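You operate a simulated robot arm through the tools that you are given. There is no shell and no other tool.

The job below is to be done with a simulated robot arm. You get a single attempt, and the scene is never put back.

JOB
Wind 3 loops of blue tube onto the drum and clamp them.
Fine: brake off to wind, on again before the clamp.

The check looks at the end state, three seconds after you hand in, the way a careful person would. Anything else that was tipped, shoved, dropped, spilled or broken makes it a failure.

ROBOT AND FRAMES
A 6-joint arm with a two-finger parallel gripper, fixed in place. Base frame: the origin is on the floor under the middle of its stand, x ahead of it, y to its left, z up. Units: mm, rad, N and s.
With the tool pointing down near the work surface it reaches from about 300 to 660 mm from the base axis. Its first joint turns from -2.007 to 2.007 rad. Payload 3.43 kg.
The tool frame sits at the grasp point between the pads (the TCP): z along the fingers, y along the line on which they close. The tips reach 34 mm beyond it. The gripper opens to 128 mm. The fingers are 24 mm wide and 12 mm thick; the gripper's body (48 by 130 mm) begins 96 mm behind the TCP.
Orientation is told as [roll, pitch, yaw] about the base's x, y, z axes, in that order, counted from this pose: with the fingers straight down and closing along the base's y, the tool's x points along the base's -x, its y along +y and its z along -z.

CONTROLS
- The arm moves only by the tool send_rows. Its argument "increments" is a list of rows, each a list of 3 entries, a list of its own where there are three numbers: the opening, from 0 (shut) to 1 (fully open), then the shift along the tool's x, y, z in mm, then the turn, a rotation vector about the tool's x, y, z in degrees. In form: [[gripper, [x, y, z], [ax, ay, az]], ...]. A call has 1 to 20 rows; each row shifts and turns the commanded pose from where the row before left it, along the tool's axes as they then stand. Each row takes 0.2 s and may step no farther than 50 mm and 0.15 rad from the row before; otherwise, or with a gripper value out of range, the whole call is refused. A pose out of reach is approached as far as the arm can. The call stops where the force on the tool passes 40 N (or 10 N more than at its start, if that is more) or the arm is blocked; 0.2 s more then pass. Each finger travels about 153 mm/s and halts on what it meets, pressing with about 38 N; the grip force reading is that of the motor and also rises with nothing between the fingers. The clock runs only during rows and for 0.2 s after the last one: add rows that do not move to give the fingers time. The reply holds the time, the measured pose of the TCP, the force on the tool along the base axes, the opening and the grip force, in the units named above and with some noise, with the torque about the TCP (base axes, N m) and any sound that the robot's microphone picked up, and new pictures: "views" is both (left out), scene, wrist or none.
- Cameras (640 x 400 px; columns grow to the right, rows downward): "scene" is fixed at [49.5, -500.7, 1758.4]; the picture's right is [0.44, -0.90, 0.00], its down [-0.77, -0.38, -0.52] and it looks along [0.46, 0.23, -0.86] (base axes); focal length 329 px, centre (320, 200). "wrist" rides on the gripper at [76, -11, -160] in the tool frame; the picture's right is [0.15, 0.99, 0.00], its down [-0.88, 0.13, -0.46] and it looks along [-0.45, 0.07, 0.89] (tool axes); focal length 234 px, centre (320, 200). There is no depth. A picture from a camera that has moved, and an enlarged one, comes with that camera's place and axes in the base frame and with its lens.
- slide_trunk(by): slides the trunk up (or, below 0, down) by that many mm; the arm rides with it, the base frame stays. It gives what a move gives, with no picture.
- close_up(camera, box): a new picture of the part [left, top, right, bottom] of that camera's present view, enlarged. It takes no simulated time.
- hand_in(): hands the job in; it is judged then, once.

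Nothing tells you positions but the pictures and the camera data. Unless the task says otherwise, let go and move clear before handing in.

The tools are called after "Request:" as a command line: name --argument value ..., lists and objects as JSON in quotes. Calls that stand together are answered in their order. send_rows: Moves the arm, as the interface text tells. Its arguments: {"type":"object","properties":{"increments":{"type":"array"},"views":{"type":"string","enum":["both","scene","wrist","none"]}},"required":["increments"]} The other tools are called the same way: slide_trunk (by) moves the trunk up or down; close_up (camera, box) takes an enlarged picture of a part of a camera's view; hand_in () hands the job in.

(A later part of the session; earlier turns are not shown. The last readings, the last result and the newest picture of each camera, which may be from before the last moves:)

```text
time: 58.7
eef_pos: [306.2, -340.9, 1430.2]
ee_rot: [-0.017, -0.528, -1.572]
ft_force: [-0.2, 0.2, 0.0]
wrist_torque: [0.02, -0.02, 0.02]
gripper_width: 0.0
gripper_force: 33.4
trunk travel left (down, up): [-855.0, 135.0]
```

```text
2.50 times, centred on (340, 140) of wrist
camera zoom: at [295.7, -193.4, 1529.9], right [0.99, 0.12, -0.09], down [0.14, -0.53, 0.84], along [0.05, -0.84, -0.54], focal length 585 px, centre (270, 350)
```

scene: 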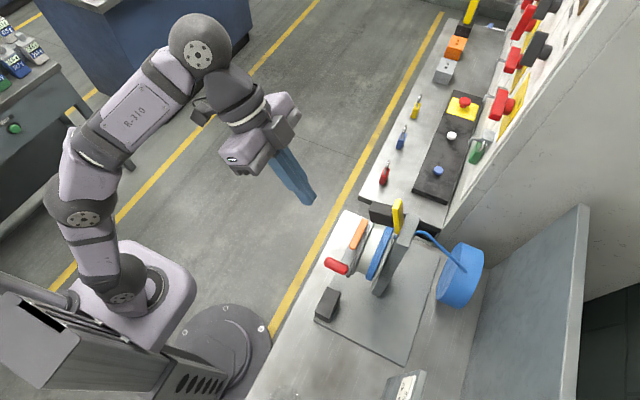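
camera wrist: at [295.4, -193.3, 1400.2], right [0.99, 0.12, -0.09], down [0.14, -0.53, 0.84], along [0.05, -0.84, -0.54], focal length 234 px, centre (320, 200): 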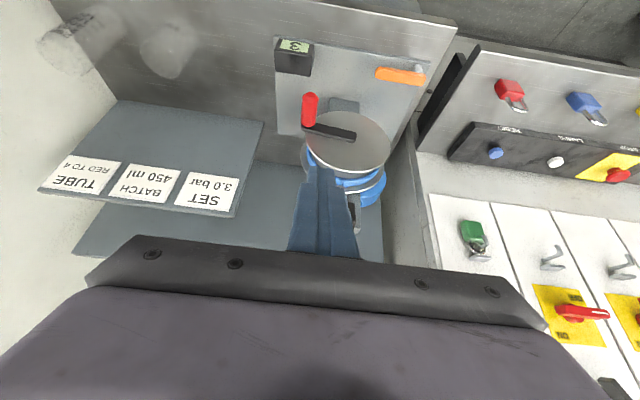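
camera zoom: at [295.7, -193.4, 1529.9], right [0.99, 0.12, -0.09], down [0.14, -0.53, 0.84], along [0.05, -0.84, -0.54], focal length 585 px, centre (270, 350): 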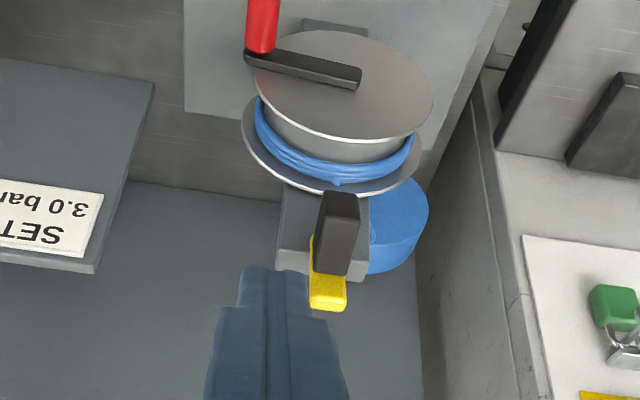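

Request:
close_up --camera "wrist" --box '[320, 110, 380, 170]'

Request:
close_up --camera "scene" --box '[365, 190, 425, 245]'

```text
6.67 times, centred on (350, 140) of wrist
camera zoom: at [295.7, -193.4, 1529.9], right [0.99, 0.12, -0.09], down [0.14, -0.53, 0.84], along [0.05, -0.84, -0.54], focal length 1561 px, centre (120, 600)
```

zoom: 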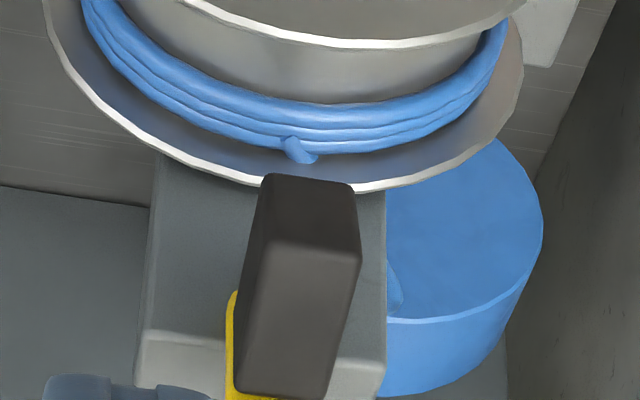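

```text
7.27 times, centred on (395, 218) of scene
camera zoom: at [49.5, -500.7, 1758.4], right [0.44, -0.9, 0.0], down [-0.77, -0.38, -0.52], along [0.46, 0.23, -0.86], focal length 2390 px, centre (-226, 73)
```

zoom: 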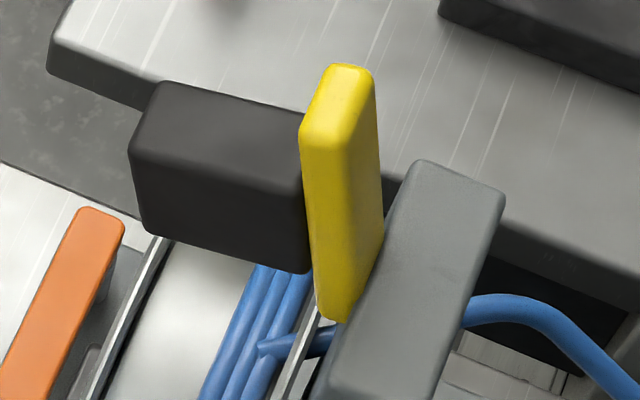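

From this side the yellow lever and black jaw look like one rigid piece leaning about 13° toward +y, hinged along x at the top of the post. Pulling the lever top toward +y and down should lay the jaw on the loops. I'll open the gripper and approach from above, straddling the lever.

Request:
send_rows --increments '[[0.2, [-12.5, 11.3, 35.1], [0, 0, 0]], [0.5, [-12.5, 11.3, 35.1], [0, 0, 0]], [0.5, [-12.5, 11.3, 35.1], [0, 0, 0]], [0.5, [-12.5, 11.3, 35.1], [0, 0, 0]], [0.5, [0, 0, 0], [0, 0, 0]]]' --views "both"

Request:
close_up --camera "wrist" --box '[230, 100, 410, 260]'

Request:
close_up --camera "scene" --box '[340, 170, 440, 250]'

```text
time: 59.9
eef_pos: [347.7, -455.3, 1332.2]
ee_rot: [-0.014, -0.529, -1.574]
ft_force: [-0.2, -0.3, -1.0]
wrist_torque: [-0.07, -0.02, 0.01]
gripper_width: 64.1
gripper_force: 0.1
trunk travel left (down, up): [-855.0, 135.0]
camera wrist: at [337.3, -309.3, 1432.8], right [0.99, 0.12, -0.09], down [0.13, -0.53, 0.84], along [0.05, -0.84, -0.54], focal length 234 px, centre (320, 200)
```

scene: 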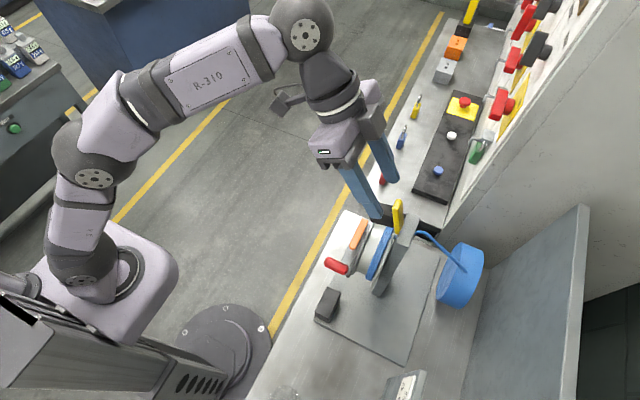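
wrist: 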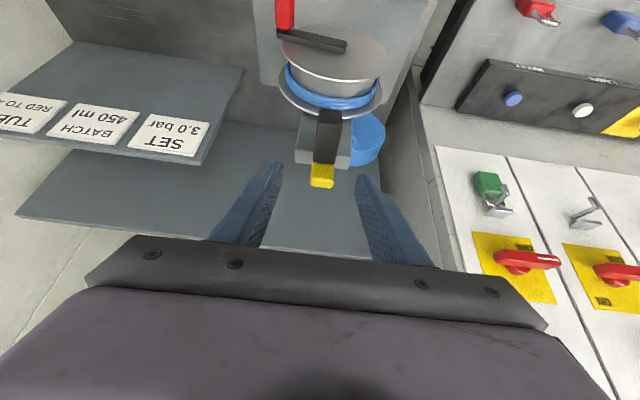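

```text
2.50 times, centred on (320, 180) of wrist
camera zoom: at [337.3, -309.3, 1432.8], right [0.99, 0.12, -0.09], down [0.13, -0.53, 0.84], along [0.05, -0.84, -0.54], focal length 585 px, centre (320, 250)
```

zoom: 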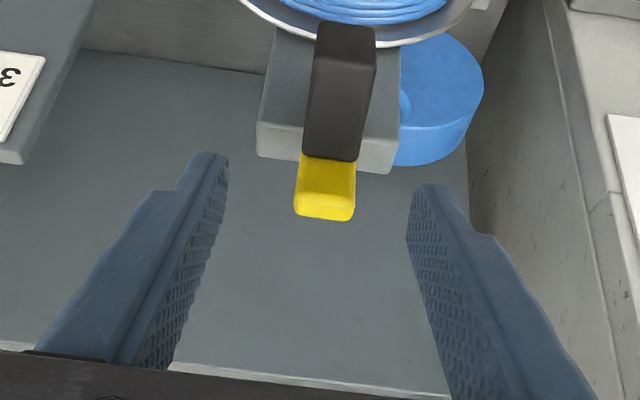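

```text
5.00 times, centred on (390, 210) of scene
camera zoom: at [49.5, -500.7, 1758.4], right [0.44, -0.9, 0.0], down [-0.77, -0.38, -0.52], along [0.46, 0.23, -0.86], focal length 1643 px, centre (-30, 150)
```

zoom: 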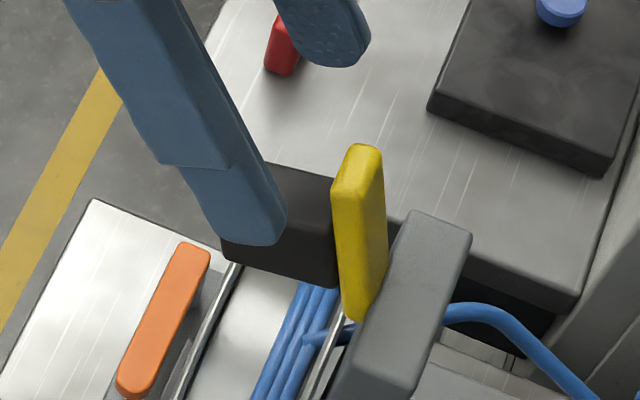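

The lever sits between the fingers, and I estimate its top centre at about (350.5, -494, 1291). I'll move in along the finger direction and check before closing.

Request:
send_rows --increments '[[0.5, [-3.1, 2.8, 20], [0, 0, 0]], [0.5, [-3.1, 0, 20], [0, 0, 0]], [0.5, [0, 0, 20], [0, 0, 0]], [0.5, [0, 0, 0], [0, 0, 0]]]' --views "both"

Request:
close_up --camera "wrist" --box '[230, 100, 410, 260]'

Request:
close_up --camera "scene" --box '[340, 160, 440, 250]'

```text
time: 60.9
eef_pos: [349.6, -490.3, 1283.5]
ee_rot: [-0.017, -0.528, -1.575]
ft_force: [0.1, -0.9, 0.1]
wrist_torque: [-0.02, -0.02, 0.0]
gripper_width: 64.1
gripper_force: 0.0
trunk travel left (down, up): [-855.0, 135.0]
camera wrist: at [340.1, -343.7, 1383.9], right [0.99, 0.12, -0.09], down [0.14, -0.53, 0.84], along [0.05, -0.84, -0.54], focal length 234 px, centre (320, 200)
```

scene: 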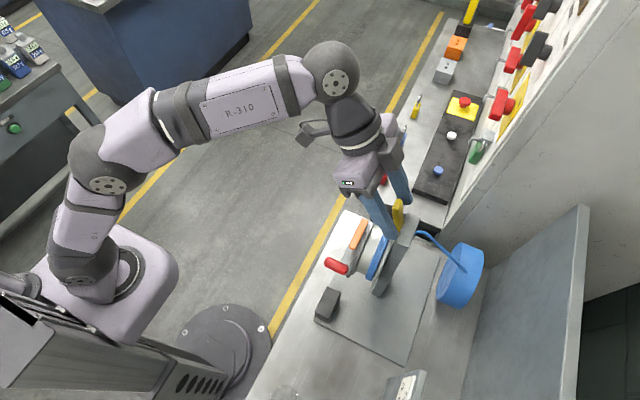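
wrist: 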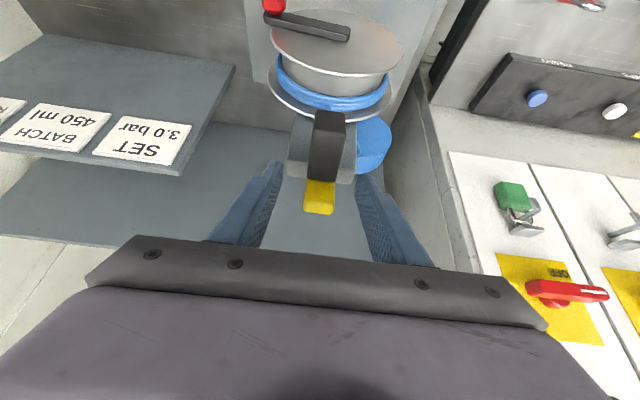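

```text
2.50 times, centred on (320, 180) of wrist
camera zoom: at [340.1, -343.7, 1383.9], right [0.99, 0.12, -0.09], down [0.14, -0.53, 0.84], along [0.05, -0.84, -0.54], focal length 585 px, centre (320, 250)
```

zoom: 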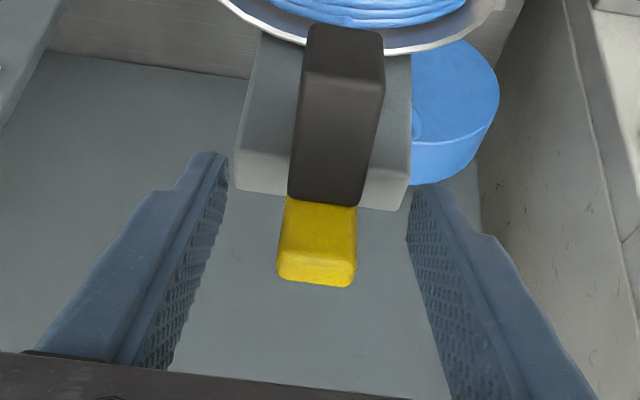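

```text
4.44 times, centred on (390, 205) of scene
camera zoom: at [49.5, -500.7, 1758.4], right [0.44, -0.9, 0.0], down [-0.77, -0.38, -0.52], along [0.46, 0.23, -0.86], focal length 1461 px, centre (9, 178)
```

zoom: 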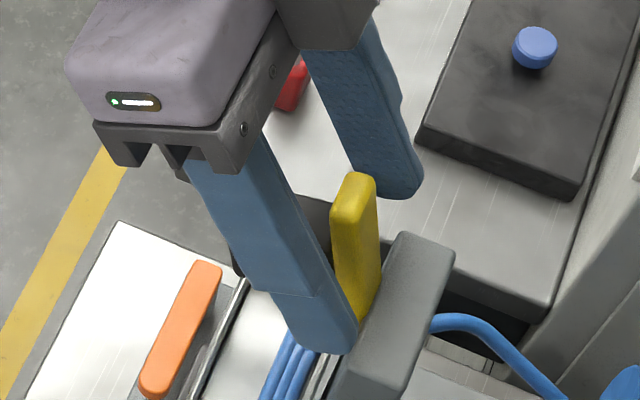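

The lever lies between the pads, roughly centred at the grip depth. I'll close on it.

Request:
send_rows --increments '[[0.2, [0, 0, 0], [0, 0, 0]], [0, [0, 0, 0], [0, 0, 0]], [0, [0, 0, 0], [0, 0, 0]]]' --views "both"

Request:
close_up --camera "wrist" --box '[230, 100, 410, 260]'

```text
time: 61.7
eef_pos: [349.5, -490.8, 1283.9]
ee_rot: [-0.013, -0.528, -1.575]
ft_force: [-1.7, 0.9, -5.5]
wrist_torque: [-0.5, -2.26, 0.67]
gripper_width: 24.5
gripper_force: 45.2
trunk travel left (down, up): [-855.0, 135.0]
camera wrist: at [339.9, -344.1, 1383.9], right [0.99, 0.12, -0.08], down [0.13, -0.53, 0.84], along [0.05, -0.84, -0.54], focal length 234 px, centre (320, 200)
```

scene: 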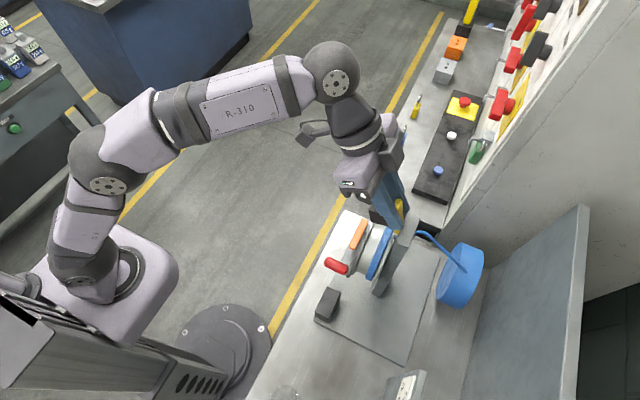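
wrist: 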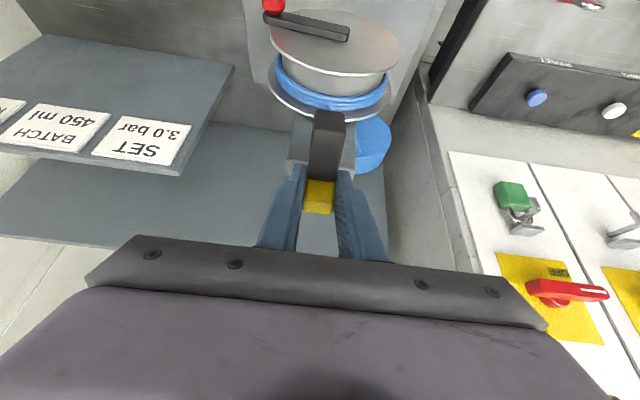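

```text
2.50 times, centred on (320, 180) of wrist
camera zoom: at [339.9, -344.1, 1383.9], right [0.99, 0.12, -0.08], down [0.13, -0.53, 0.84], along [0.05, -0.84, -0.54], focal length 585 px, centre (320, 250)
```

zoom: 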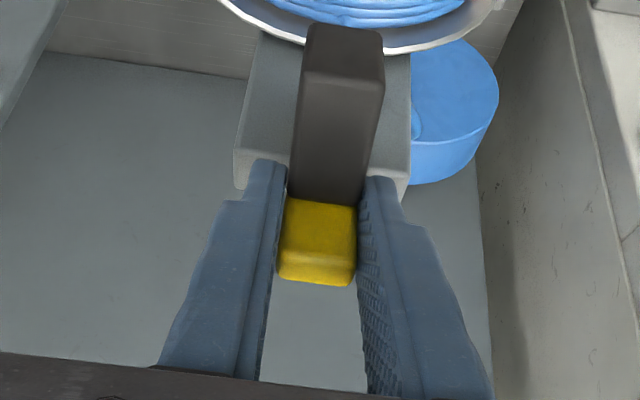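

I have a solid grip on the lever (24.5 mm). I'll try a small pull toward +y to test the hinge direction.

Request:
send_rows --increments '[[0, [3.4, 0, -1.07], [0, 0, 0]], [0, [3.4, 0, -1.07], [0, 0, 0]], [0, [0, 0, 0], [0, 0, 0]]]' --views "both"

Request:
close_up --camera "scene" --box '[340, 160, 440, 250]'

```text
time: 62.5
eef_pos: [349.5, -489.0, 1284.6]
ee_rot: [-0.009, -0.536, -1.575]
ft_force: [1.6, -22.4, 4.9]
wrist_torque: [-1.32, -1.64, 0.53]
gripper_width: 24.1
gripper_force: 45.0
trunk travel left (down, up): [-855.0, 135.0]
camera wrist: at [339.5, -342.8, 1382.5], right [0.99, 0.12, -0.08], down [0.13, -0.53, 0.84], along [0.05, -0.84, -0.54], focal length 234 px, centre (320, 200)
```

scene: 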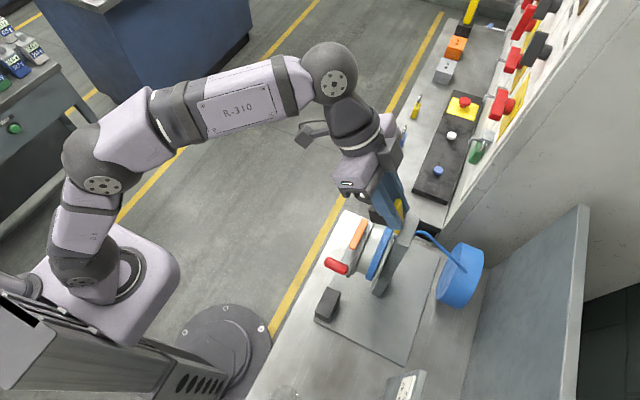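
wrist: 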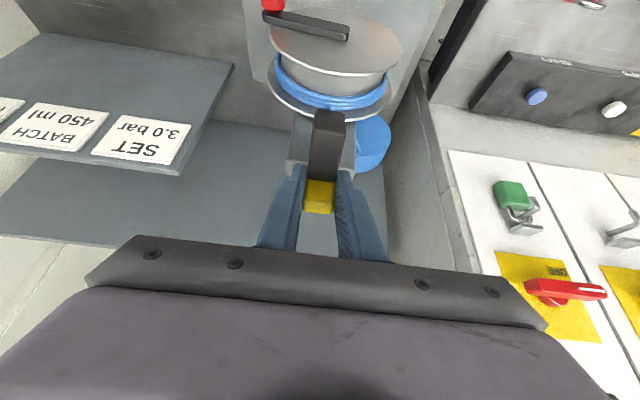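

```text
4.44 times, centred on (390, 205) of scene
camera zoom: at [49.5, -500.7, 1758.4], right [0.44, -0.9, 0.0], down [-0.77, -0.38, -0.52], along [0.46, 0.23, -0.86], focal length 1461 px, centre (9, 178)
```

zoom: 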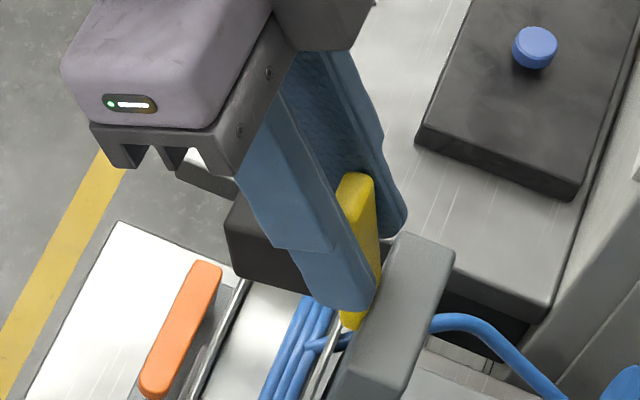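

The lever hardly moves toward +y under about 22 N. I'll return to neutral and gently probe straight down next, reading the forces.

Request:
send_rows --increments '[[0, [-3.4, 0, 1.07], [0, 0, 0]], [0, [-3.4, 0, 1.07], [0, 0, 0]], [0, [0, 0, 0], [0, 0, 0]]]' --views "none"

Request:
send_rows --increments '[[0, [1.5, 0, 2.6], [0, 0, 0]], [0, [1.0, 0, 1.7], [0, 0, 0]], [0, [0, 0, 0], [0, 0, 0]]]' --views "none"

```text
time: 63.3
eef_pos: [350.3, -491.2, 1284.1]
ee_rot: [-0.013, -0.523, -1.574]
ft_force: [-2.4, -3.4, -5.0]
wrist_torque: [-1.27, -2.17, 0.47]
gripper_width: 24.4
gripper_force: 45.1
trunk travel left (down, up): [-855.0, 135.0]
```

```text
time: 64.1
eef_pos: [349.7, -490.3, 1282.5]
ee_rot: [-0.009, -0.535, -1.573]
ft_force: [2.7, -5.1, 16.9]
wrist_torque: [-0.57, -1.57, 0.73]
gripper_width: 24.3
gripper_force: 44.5
trunk travel left (down, up): [-855.0, 135.0]
```

Down is rigid too. I'll go back and probe sideways.

Request:
send_rows --increments '[[0, [-2.5, 0, -4.3], [0, 0, 0]], [0, [0, 2.5, 0], [0, 0, 0]], [0, [0, 2.5, 0], [0, 0, 0]], [0, [0, 0, 0], [0, 0, 0]]]' --views "none"

Request:
send_rows --increments '[[0, [0, -2.5, 0], [0, 0, 0]], [0, [0, -2.5, 0], [0, 0, 0]], [0, [0, -2.5, 0], [0, 0, 0]], [0, [0, -2.5, 0], [0, 0, 0]], [0, [0, 0, 0], [0, 0, 0]]]' --views "none"

```text
time: 65.1
eef_pos: [350.3, -491.2, 1284.1]
ee_rot: [-0.017, -0.525, -1.574]
ft_force: [-11.6, -0.9, -2.3]
wrist_torque: [-0.09, -1.57, 0.38]
gripper_width: 24.8
gripper_force: 44.7
trunk travel left (down, up): [-855.0, 135.0]
```

```text
time: 66.3
eef_pos: [349.4, -490.5, 1284.3]
ee_rot: [-0.012, -0.526, -1.571]
ft_force: [9.3, -0.4, -10.0]
wrist_torque: [0.08, -2.4, 0.77]
gripper_width: 24.3
gripper_force: 45.0
trunk travel left (down, up): [-855.0, 135.0]
```

Request:
send_rows --increments '[[0, [0, 2.5, 0], [0, 0, 0]], [0, [0, 2.5, 0], [0, 0, 0]], [0, [-2.2, 0, 1.26], [0, 0, 0]], [0, [-2.2, 0, 1.26], [0, 0, 0]], [0, [0, 0, 0], [0, 0, 0]]]' --views "none"

Request:
send_rows --increments '[[0, [2.2, 0, -1.26], [0, 0, 0]], [0, [2.2, 0, -1.26], [0, 0, 0]], [0, [-2.5, 0, -4.3], [0, 0, 0]], [0, [0, 0, 0], [0, 0, 0]]]' --views "none"

```text
time: 67.5
eef_pos: [349.5, -491.4, 1284.7]
ee_rot: [-0.016, -0.523, -1.572]
ft_force: [-4.4, 20.3, -16.1]
wrist_torque: [-0.27, -1.53, 0.32]
gripper_width: 24.3
gripper_force: 45.2
trunk travel left (down, up): [-855.0, 135.0]
```

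```text
time: 68.5
eef_pos: [349.8, -490.7, 1283.9]
ee_rot: [-0.022, -0.518, -1.572]
ft_force: [-5.7, 6.5, -34.2]
wrist_torque: [-0.73, -1.91, 0.28]
gripper_width: 24.6
gripper_force: 45.3
trunk travel left (down, up): [-855.0, 135.0]
```

The lever holds rigidly in every direction I probed. My fixed-angle grip probably stops it from rotating between the pads. I'll let go and instead push it with closed fingertips from behind, so it can rotate freely.

Request:
send_rows --increments '[[0.5, [0, 0, 0], [0, 0, 0]], [0.5, [0, 0, 0], [0, 0, 0]], [0.5, [0, 0, -30], [0, 0, 0]], [0.5, [0, 0, -30], [0, 0, 0]], [0, [-7.6, 0, -13], [0, 0, 0]], [0, [0, 0, 0], [0, 0, 0]], [0, [0, 0, 0], [0, 0, 0]]]' --views "both"

Request:
close_up --camera "scene" --box '[365, 190, 425, 245]'

```text
time: 70.1
eef_pos: [350.6, -459.9, 1354.8]
ee_rot: [-0.017, -0.526, -1.573]
ft_force: [0.1, -0.6, 0.0]
wrist_torque: [0.01, 0.0, 0.0]
gripper_width: 0.0
gripper_force: 33.4
trunk travel left (down, up): [-855.0, 135.0]
camera wrist: at [340.8, -313.8, 1454.9], right [0.99, 0.12, -0.09], down [0.14, -0.53, 0.84], along [0.05, -0.84, -0.54], focal length 234 px, centre (320, 200)
```

scene: 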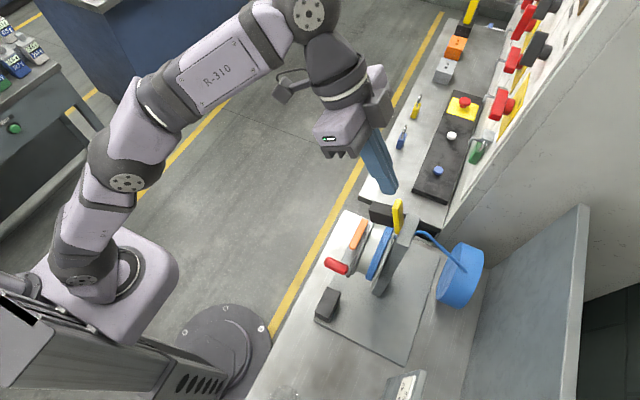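
wrist: 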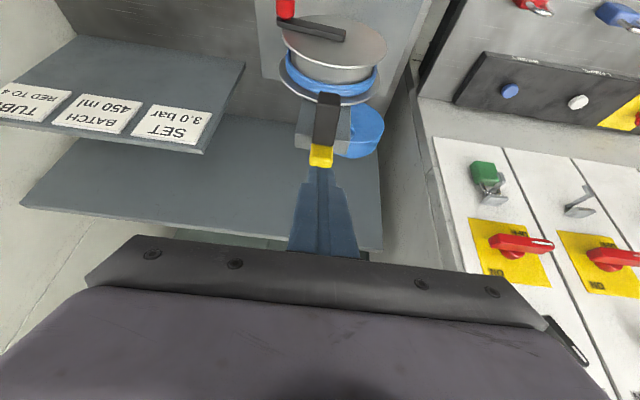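

```text
7.27 times, centred on (395, 218) of scene
camera zoom: at [49.5, -500.7, 1758.4], right [0.44, -0.9, 0.0], down [-0.77, -0.38, -0.52], along [0.46, 0.23, -0.86], focal length 2390 px, centre (-226, 73)
```

zoom: 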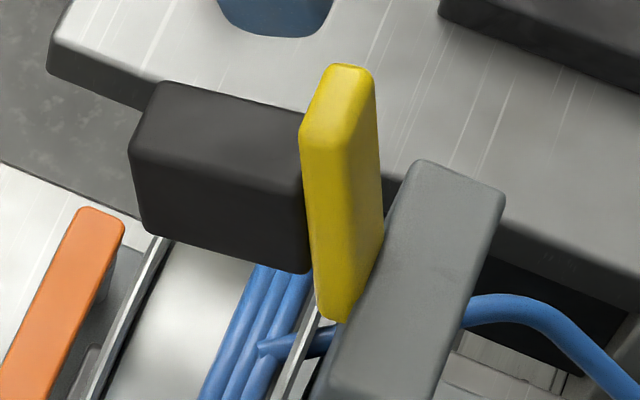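

The lever hasn't moved. I'll carry the closed fingertips over its top to the -y side.

Request:
send_rows --increments '[[0, [-25.9, 0, 15.1], [0, 0, 0]], [0, [-25.9, 0, 15.1], [0, 0, 0]], [0, [0, 0, 0], [0, 0, 0]]]' --views "both"

Request:
close_up --camera "scene" --box '[340, 160, 440, 250]'

Request:
close_up --camera "wrist" --box '[250, 60, 390, 220]'

```text
time: 70.9
eef_pos: [338.6, -500.4, 1337.5]
ee_rot: [-0.016, -0.528, -1.573]
ft_force: [-0.7, 0.6, 0.5]
wrist_torque: [-0.04, -0.03, -0.02]
gripper_width: 0.2
gripper_force: 33.2
out of reach, approached as far as the arm can: row 1, 2
trunk travel left (down, up): [-855.0, 135.0]
camera wrist: at [329.0, -354.5, 1436.6], right [0.99, 0.12, -0.09], down [0.14, -0.53, 0.84], along [0.05, -0.84, -0.54], focal length 234 px, centre (320, 200)
```

scene: 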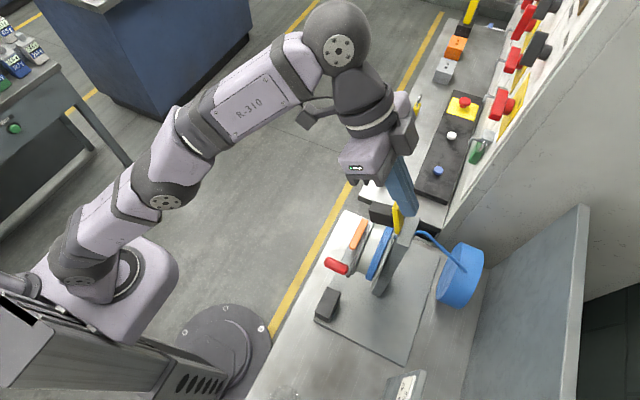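
wrist: 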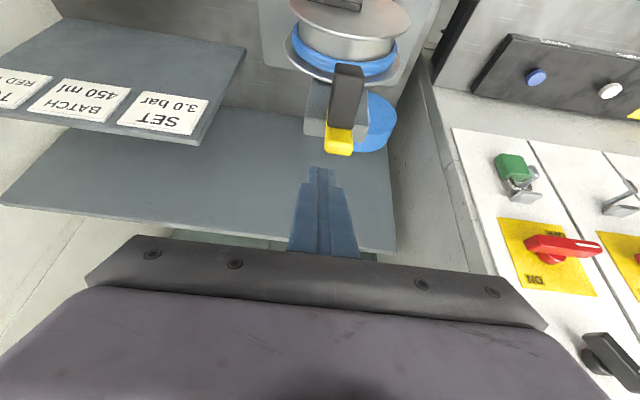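

```text
4.44 times, centred on (390, 205) of scene
camera zoom: at [49.5, -500.7, 1758.4], right [0.44, -0.9, 0.0], down [-0.77, -0.38, -0.52], along [0.46, 0.23, -0.86], focal length 1461 px, centre (9, 178)
```

zoom: 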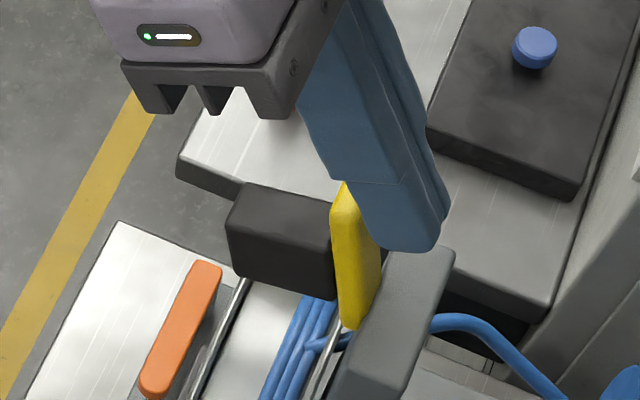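

```text
2.50 times, centred on (320, 140) of wrist
camera zoom: at [329.0, -354.5, 1436.6], right [0.99, 0.12, -0.09], down [0.14, -0.53, 0.84], along [0.05, -0.84, -0.54], focal length 585 px, centre (320, 350)
```

zoom: 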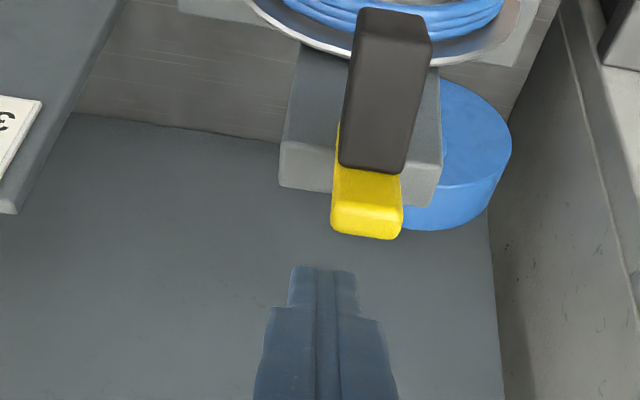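

That is the edge of the reach at this trunk height. Raising the trunk should give more horizontal reach, so I'll lift it fully and lower the arm back down.

Request:
slide_trunk --by 130

Request:
send_rows --increments '[[0, [7.6, 3, 13], [0, 0, 0]], [0, [15.1, 3, 25.9], [0, 0, 0]], [0, [15.1, 3, 25.9], [0, 0, 0]], [0, [0, 3, 0], [0, 0, 0]], [0, [0, 0, 0], [0, 0, 0]]]' --views "both"

```text
time: 72.5
eef_pos: [338.8, -502.4, 1466.4]
ee_rot: [-0.017, -0.528, -1.573]
ft_force: [-0.3, -0.3, 0.1]
wrist_torque: [-0.01, 0.01, 0.01]
gripper_width: 0.0
gripper_force: 33.0
trunk travel left (down, up): [-985.0, 5.0]
```

```text
time: 73.7
eef_pos: [351.2, -501.0, 1391.4]
ee_rot: [-0.016, -0.527, -1.573]
ft_force: [-0.2, -0.4, 0.6]
wrist_torque: [-0.01, -0.01, 0.0]
gripper_width: 0.2
gripper_force: 33.2
trunk travel left (down, up): [-985.0, 5.0]
camera wrist: at [339.8, -353.9, 1490.5], right [0.99, 0.12, -0.09], down [0.14, -0.53, 0.84], along [0.05, -0.84, -0.54], focal length 234 px, centre (320, 200)
```

scene: 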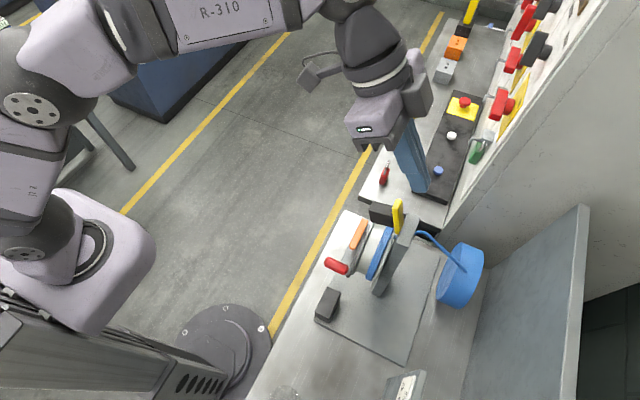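
wrist: 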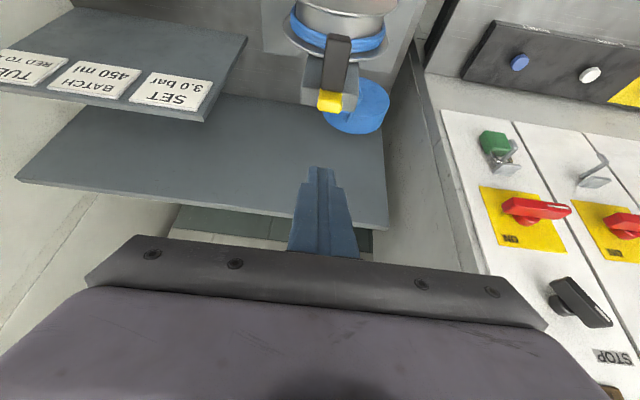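

Request:
send_rows --increments '[[0, [4.3, 0, 45], [0, 0, 0]], [0, [0, 0, 0], [0, 0, 0]]]' --views "none"

```text
time: 74.3
eef_pos: [348.5, -516.8, 1350.6]
ee_rot: [-0.015, -0.529, -1.574]
ft_force: [0.5, -0.1, -0.3]
wrist_torque: [-0.01, -0.02, -0.01]
gripper_width: 0.0
gripper_force: 32.9
trunk travel left (down, up): [-985.0, 5.0]
```

Request:
send_rows --increments '[[0, [8.5, 1, 22], [0, 0, 0]], [0, [0, 0, 0], [0, 0, 0]]]' --views "both"

Request:
close_up --camera "wrist" --box '[250, 60, 390, 220]'

Request:
close_up --camera "scene" --box '[340, 160, 440, 250]'

```text
time: 74.9
eef_pos: [351.3, -523.1, 1327.1]
ee_rot: [-0.015, -0.529, -1.574]
ft_force: [-0.8, 0.0, -1.0]
wrist_torque: [0.0, 0.01, 0.01]
gripper_width: 0.1
gripper_force: 32.8
trunk travel left (down, up): [-985.0, 5.0]
camera wrist: at [339.9, -375.2, 1426.7], right [0.99, 0.12, -0.09], down [0.14, -0.53, 0.84], along [0.05, -0.84, -0.54], focal length 234 px, centre (320, 200)
```

scene: 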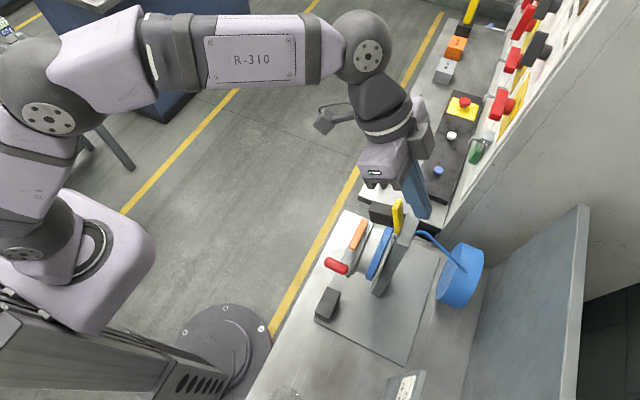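
wrist: 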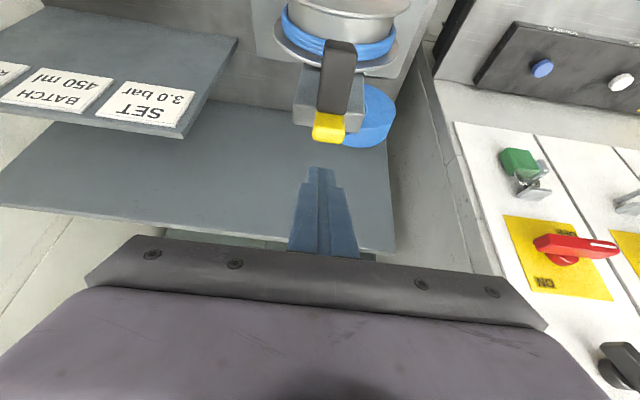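

```text
2.50 times, centred on (320, 140) of wrist
camera zoom: at [339.9, -375.2, 1426.7], right [0.99, 0.12, -0.09], down [0.14, -0.53, 0.84], along [0.05, -0.84, -0.54], focal length 585 px, centre (320, 350)
```

zoom: 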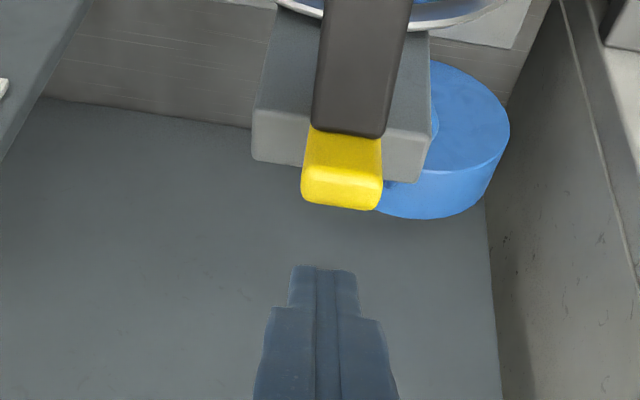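

```text
4.44 times, centred on (390, 205) of scene
camera zoom: at [49.5, -500.7, 1758.4], right [0.44, -0.9, 0.0], down [-0.77, -0.38, -0.52], along [0.46, 0.23, -0.86], focal length 1461 px, centre (9, 178)
```

zoom: 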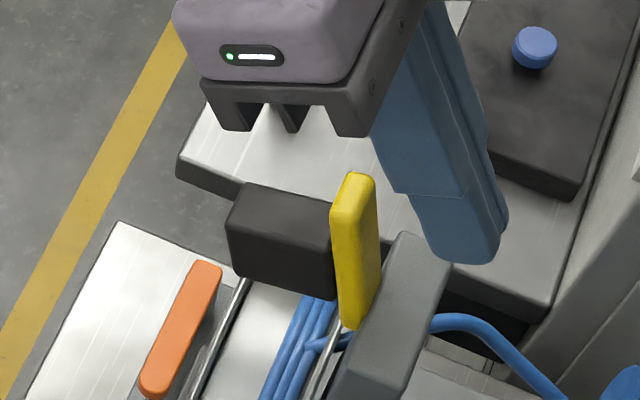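

The fingertips are now behind the lever and clear of it. I'll lower a little more and then push gently toward +y.

Request:
send_rows --increments '[[0, [10.6, 0, 18.1], [0, 0, 0]], [0, [3.46, 0, -2.0], [0, 0, 0]], [0, [3.46, 0, -2.0], [0, 0, 0]], [0, [3.46, 0, -2.0], [0, 0, 0]], [0, [3.46, 0, -2.0], [0, 0, 0]], [0, [0, 0, 0], [0, 0, 0]]]' --views "both"

Request:
close_up --camera "scene" --box '[340, 160, 440, 250]'

Request:
close_up --camera "wrist" --box '[250, 60, 390, 220]'

```text
time: 76.3
eef_pos: [349.5, -508.3, 1306.5]
ee_rot: [-0.013, -0.529, -1.574]
ft_force: [-0.4, -0.8, -0.5]
wrist_torque: [0.03, 0.01, 0.01]
gripper_width: 0.0
gripper_force: 33.3
trunk travel left (down, up): [-985.0, 5.0]
camera wrist: at [340.0, -360.9, 1405.8], right [0.99, 0.12, -0.09], down [0.14, -0.53, 0.84], along [0.05, -0.84, -0.54], focal length 234 px, centre (320, 200)
```

scene: 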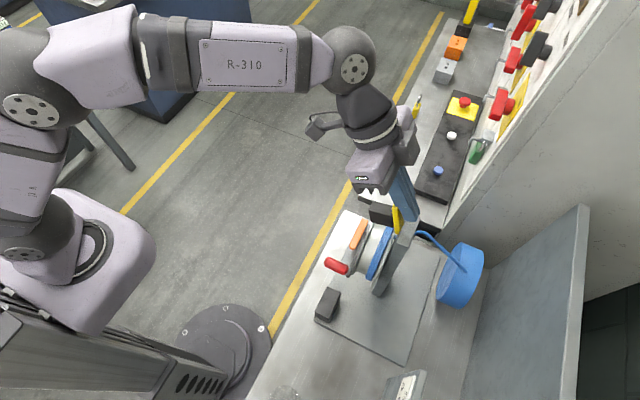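
wrist: 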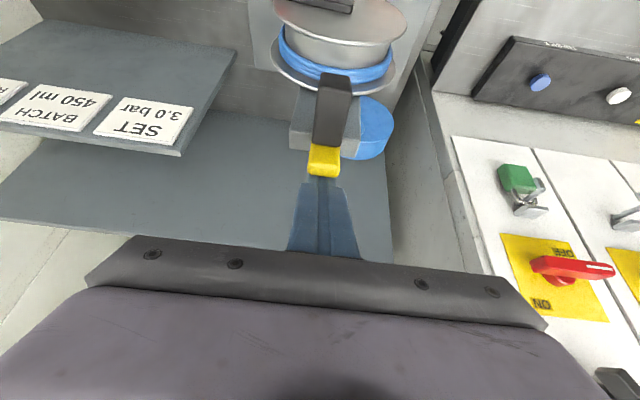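

```text
4.44 times, centred on (390, 205) of scene
camera zoom: at [49.5, -500.7, 1758.4], right [0.44, -0.9, 0.0], down [-0.77, -0.38, -0.52], along [0.46, 0.23, -0.86], focal length 1461 px, centre (9, 178)
```

zoom: 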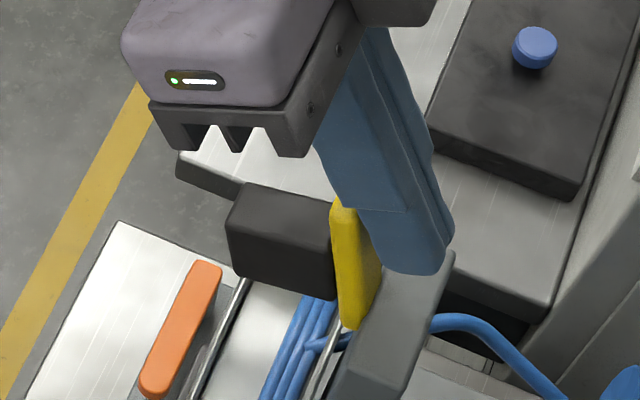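

```text
2.50 times, centred on (320, 140) of wrist
camera zoom: at [340.0, -360.9, 1405.8], right [0.99, 0.12, -0.09], down [0.14, -0.53, 0.84], along [0.05, -0.84, -0.54], focal length 585 px, centre (320, 350)
```

zoom: 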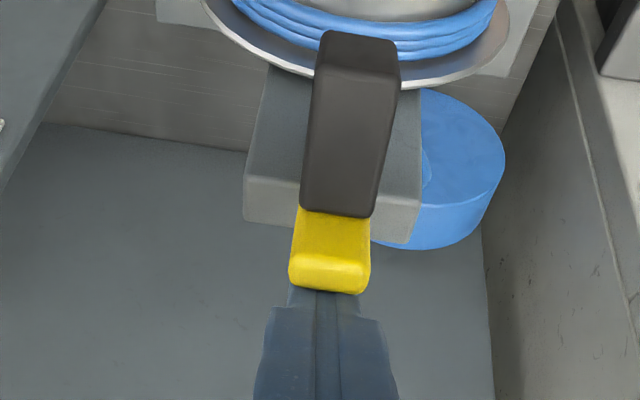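

The fingertips are right behind the lever top and almost in contact. I'll continue the +y push in small steps.

Request:
send_rows --increments '[[0, [2.6, 1.5, -1.5], [0, 0, 0]], [0, [2.6, 0, -1.5], [0, 0, 0]], [0, [2.6, 0, -1.5], [0, 0, 0]], [0, [2.6, 0, -1.5], [0, 0, 0]], [0, [0, 0, 0], [0, 0, 0]]]' --views "wrist"

```text
time: 77.5
eef_pos: [351.7, -496.8, 1306.8]
ee_rot: [-0.015, -0.53, -1.572]
ft_force: [0.1, -0.6, 1.2]
wrist_torque: [0.03, -0.04, -0.01]
gripper_width: 0.0
gripper_force: 32.9
trunk travel left (down, up): [-985.0, 5.0]
camera wrist: at [341.6, -349.3, 1406.2], right [0.99, 0.12, -0.09], down [0.14, -0.53, 0.84], along [0.05, -0.84, -0.54], focal length 234 px, centre (320, 200)
```

wrist: 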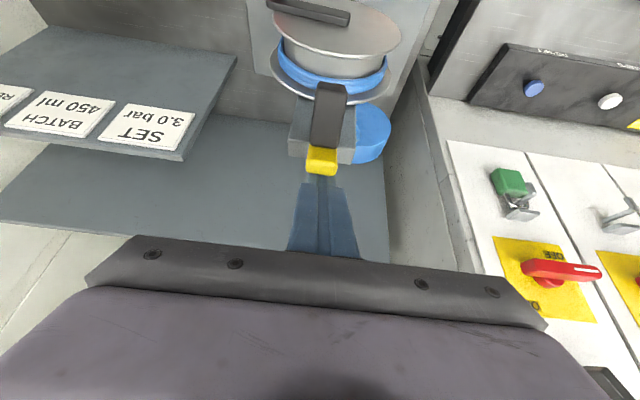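

Request:
close_up --camera "wrist" --box '[250, 60, 390, 220]'

Request:
close_up --camera "scene" --box '[340, 160, 440, 250]'

```text
2.50 times, centred on (320, 140) of wrist
camera zoom: at [341.6, -349.3, 1406.2], right [0.99, 0.12, -0.09], down [0.14, -0.53, 0.84], along [0.05, -0.84, -0.54], focal length 585 px, centre (320, 350)
```

zoom: 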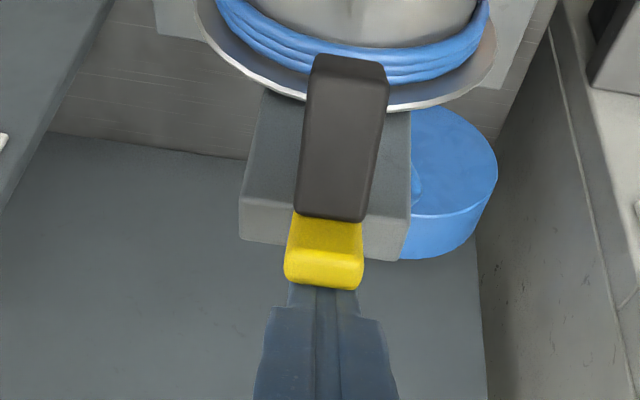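

```text
4.44 times, centred on (390, 205) of scene
camera zoom: at [49.5, -500.7, 1758.4], right [0.44, -0.9, 0.0], down [-0.77, -0.38, -0.52], along [0.46, 0.23, -0.86], focal length 1461 px, centre (9, 178)
```

zoom: 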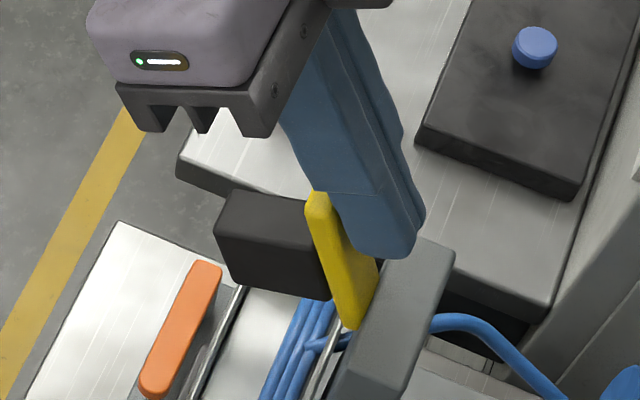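

It works: the lever tips forward and the jaw comes down with about 1 N. I'll follow its arc.

Request:
send_rows --increments '[[0, [3.84, 0, -2.35], [0, 0, 0]], [0, [3.84, 0, -2.35], [0, 0, 0]], [0, [3.84, 0, -2.35], [0, 0, 0]], [0, [4.4, 0, -0.06], [0, 0, 0]], [0, [4.4, 0, -0.06], [0, 0, 0]], [0, [4.4, 0, -0.06], [0, 0, 0]], [0, [0, 0, 0], [0, 0, 0]]]' --views "both"

Request:
close_up --camera "scene" --box '[340, 160, 440, 250]'

Request:
close_up --camera "wrist" --box '[250, 60, 390, 220]'

```text
time: 79.1
eef_pos: [351.5, -472.7, 1300.3]
ee_rot: [-0.013, -0.528, -1.574]
ft_force: [-0.1, -1.1, 0.1]
wrist_torque: [-0.06, 0.01, 0.0]
gripper_width: 0.0
gripper_force: 33.3
trunk travel left (down, up): [-985.0, 5.0]
camera wrist: at [342.3, -324.7, 1399.4], right [0.99, 0.12, -0.09], down [0.14, -0.53, 0.84], along [0.05, -0.84, -0.54], focal length 234 px, centre (320, 200)
```

scene: 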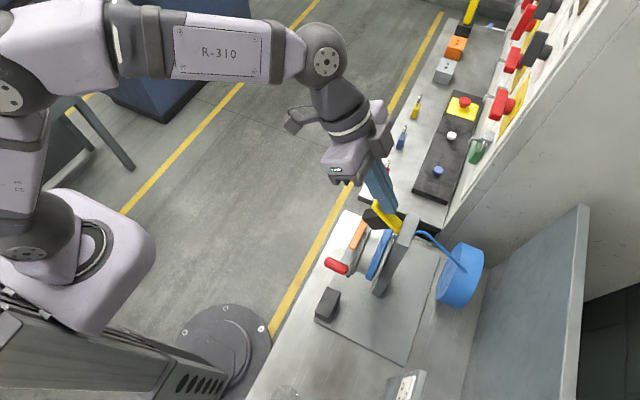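
wrist: 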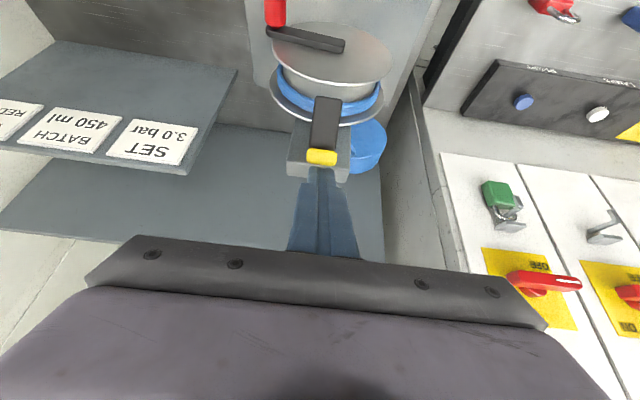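

```text
4.44 times, centred on (390, 205) of scene
camera zoom: at [49.5, -500.7, 1758.4], right [0.44, -0.9, 0.0], down [-0.77, -0.38, -0.52], along [0.46, 0.23, -0.86], focal length 1461 px, centre (9, 178)
```

zoom: 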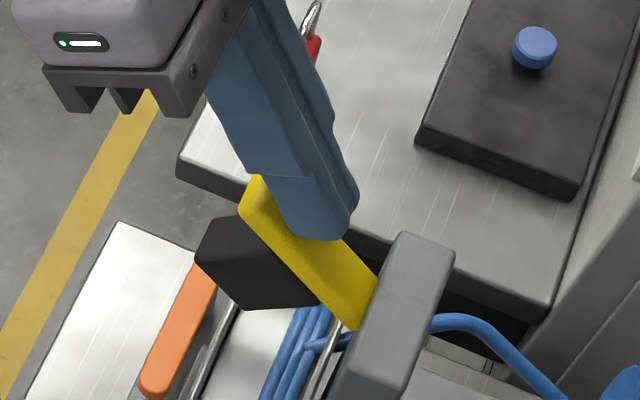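

```text
2.50 times, centred on (320, 140) of wrist
camera zoom: at [342.3, -324.7, 1399.4], right [0.99, 0.12, -0.09], down [0.14, -0.53, 0.84], along [0.05, -0.84, -0.54], focal length 585 px, centre (320, 350)
```

zoom: 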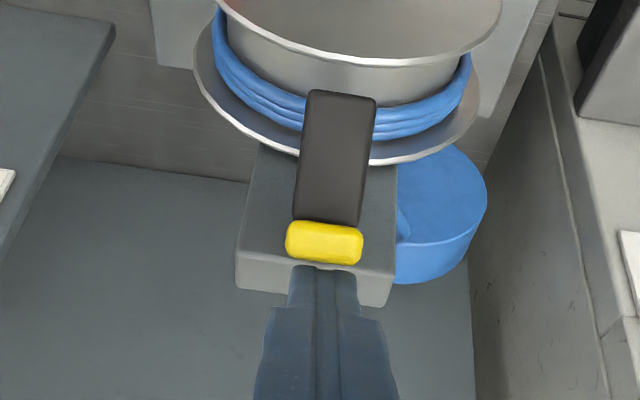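

Excellent: the lever is at about 45° with almost no force. I'll keep following the arc downward.

Request:
send_rows --increments '[[0, [4.23, 0, 1.09], [0, 0, 0]], [0, [4.23, 0, 1.09], [0, 0, 0]], [0, [4.23, 0, 1.09], [0, 0, 0]], [0, [3.85, 0, 2.16], [0, 0, 0]], [0, [3.85, 0, 2.16], [0, 0, 0]], [0, [3.85, 0, 2.16], [0, 0, 0]], [0, [0, 0, 0], [0, 0, 0]]]' --views "both"

Request:
close_up --camera "scene" --box '[340, 160, 440, 250]'

Request:
close_up --camera "wrist" --box '[250, 60, 390, 220]'

```text
time: 80.7
eef_pos: [351.9, -454.5, 1280.1]
ee_rot: [-0.016, -0.528, -1.571]
ft_force: [-0.5, 0.2, 0.7]
wrist_torque: [-0.04, 0.0, 0.0]
gripper_width: 0.0
gripper_force: 33.5
trunk travel left (down, up): [-985.0, 5.0]
camera wrist: at [342.0, -307.9, 1378.8], right [0.99, 0.12, -0.09], down [0.14, -0.53, 0.84], along [0.05, -0.84, -0.54], focal length 234 px, centre (320, 200)
```

scene: 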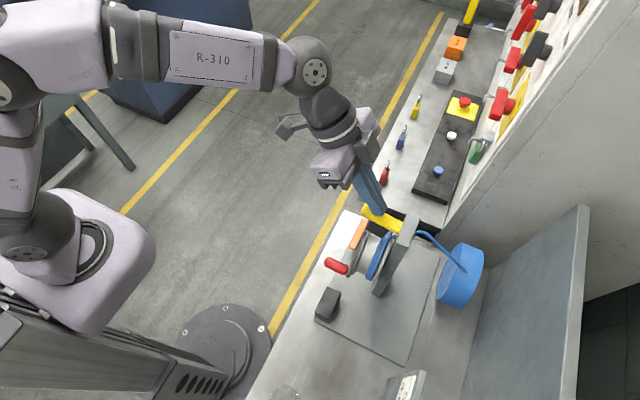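
wrist: 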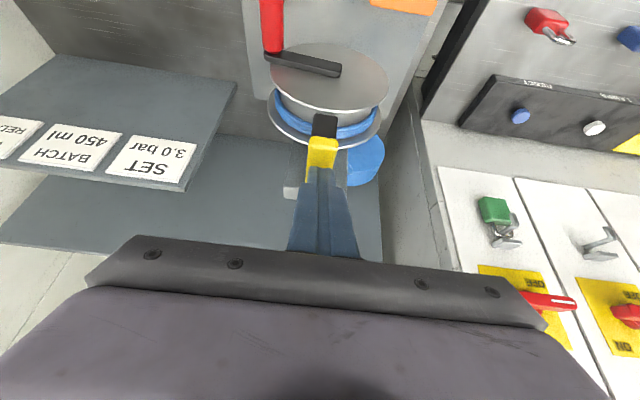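

```text
4.44 times, centred on (390, 205) of scene
camera zoom: at [49.5, -500.7, 1758.4], right [0.44, -0.9, 0.0], down [-0.77, -0.38, -0.52], along [0.46, 0.23, -0.86], focal length 1461 px, centre (9, 178)
```

zoom: 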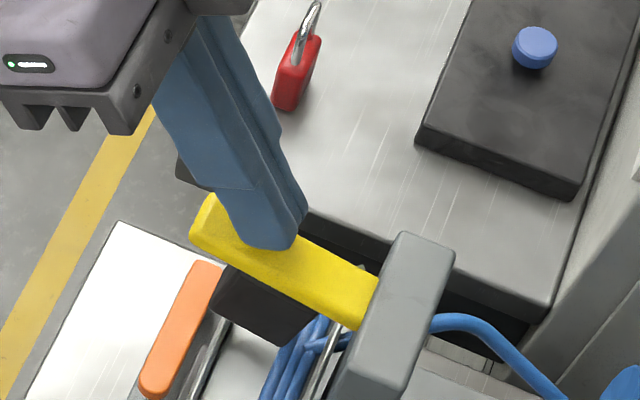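

```text
2.50 times, centred on (320, 140) of wrist
camera zoom: at [342.0, -307.9, 1378.8], right [0.99, 0.12, -0.09], down [0.14, -0.53, 0.84], along [0.05, -0.84, -0.54], focal length 585 px, centre (320, 350)
```

zoom: 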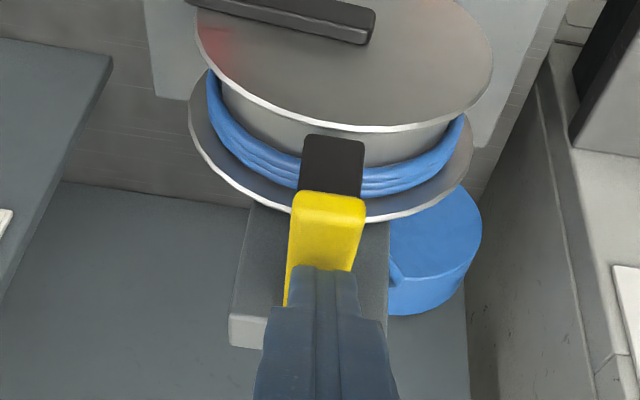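

Request:
send_rows --increments '[[0, [3.14, 0, 3.06], [0, 0, 0]], [0, [3.14, 0, 3.06], [0, 0, 0]], [0, [3.14, 0, 3.06], [0, 0, 0]], [0, [0, 0, 0], [0, 0, 0]]]' --views "both"

Request:
close_up --camera "scene" --box '[340, 160, 440, 250]'

Request:
close_up --camera "wrist" --box '[250, 60, 390, 220]'

```text
time: 81.7
eef_pos: [349.9, -452.0, 1267.0]
ee_rot: [-0.014, -0.527, -1.574]
ft_force: [-0.1, 0.9, -0.1]
wrist_torque: [0.02, -0.02, 0.02]
gripper_width: 0.0
gripper_force: 33.4
trunk travel left (down, up): [-985.0, 5.0]
camera wrist: at [341.7, -305.7, 1366.2], right [0.99, 0.12, -0.09], down [0.14, -0.53, 0.83], along [0.05, -0.84, -0.54], focal length 234 px, centre (320, 200)
```

scene: 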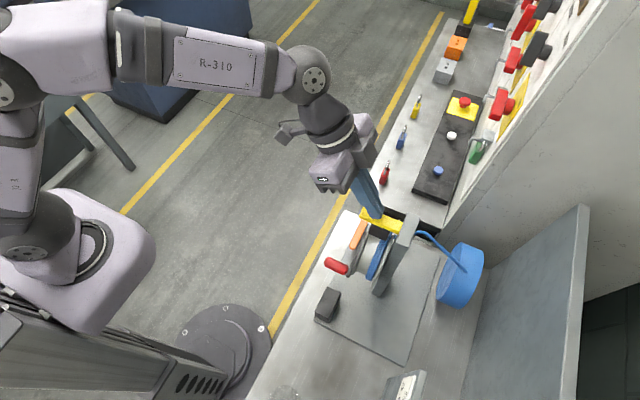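
wrist: 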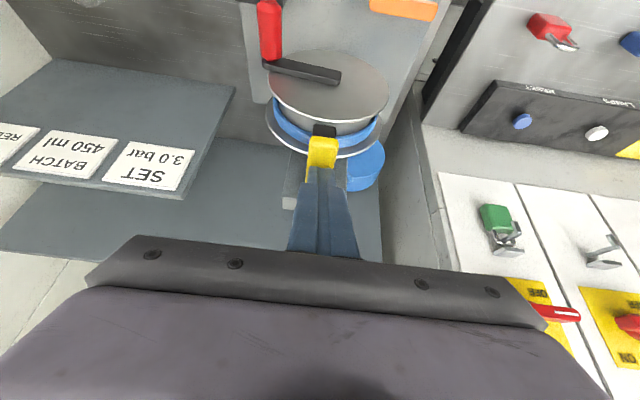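

```text
4.44 times, centred on (390, 205) of scene
camera zoom: at [49.5, -500.7, 1758.4], right [0.44, -0.9, 0.0], down [-0.77, -0.38, -0.52], along [0.46, 0.23, -0.86], focal length 1461 px, centre (9, 178)
```

zoom: 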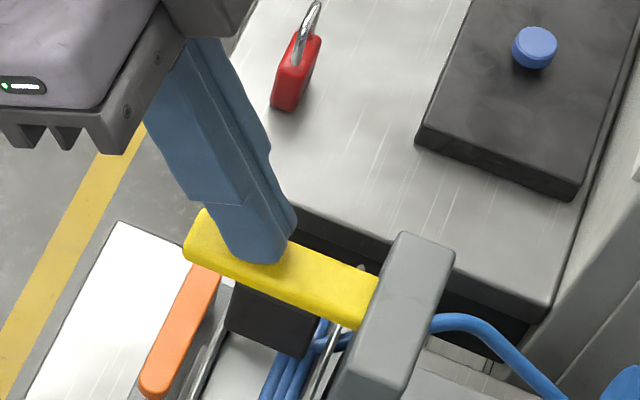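

```text
2.50 times, centred on (320, 140) of wrist
camera zoom: at [341.7, -305.7, 1366.2], right [0.99, 0.12, -0.09], down [0.14, -0.53, 0.83], along [0.05, -0.84, -0.54], focal length 585 px, centre (320, 350)
```

zoom: 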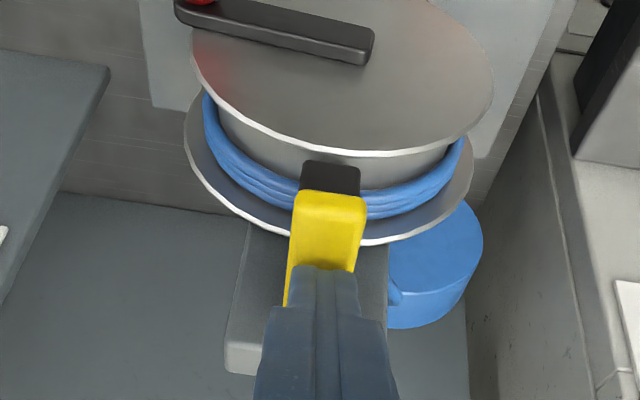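

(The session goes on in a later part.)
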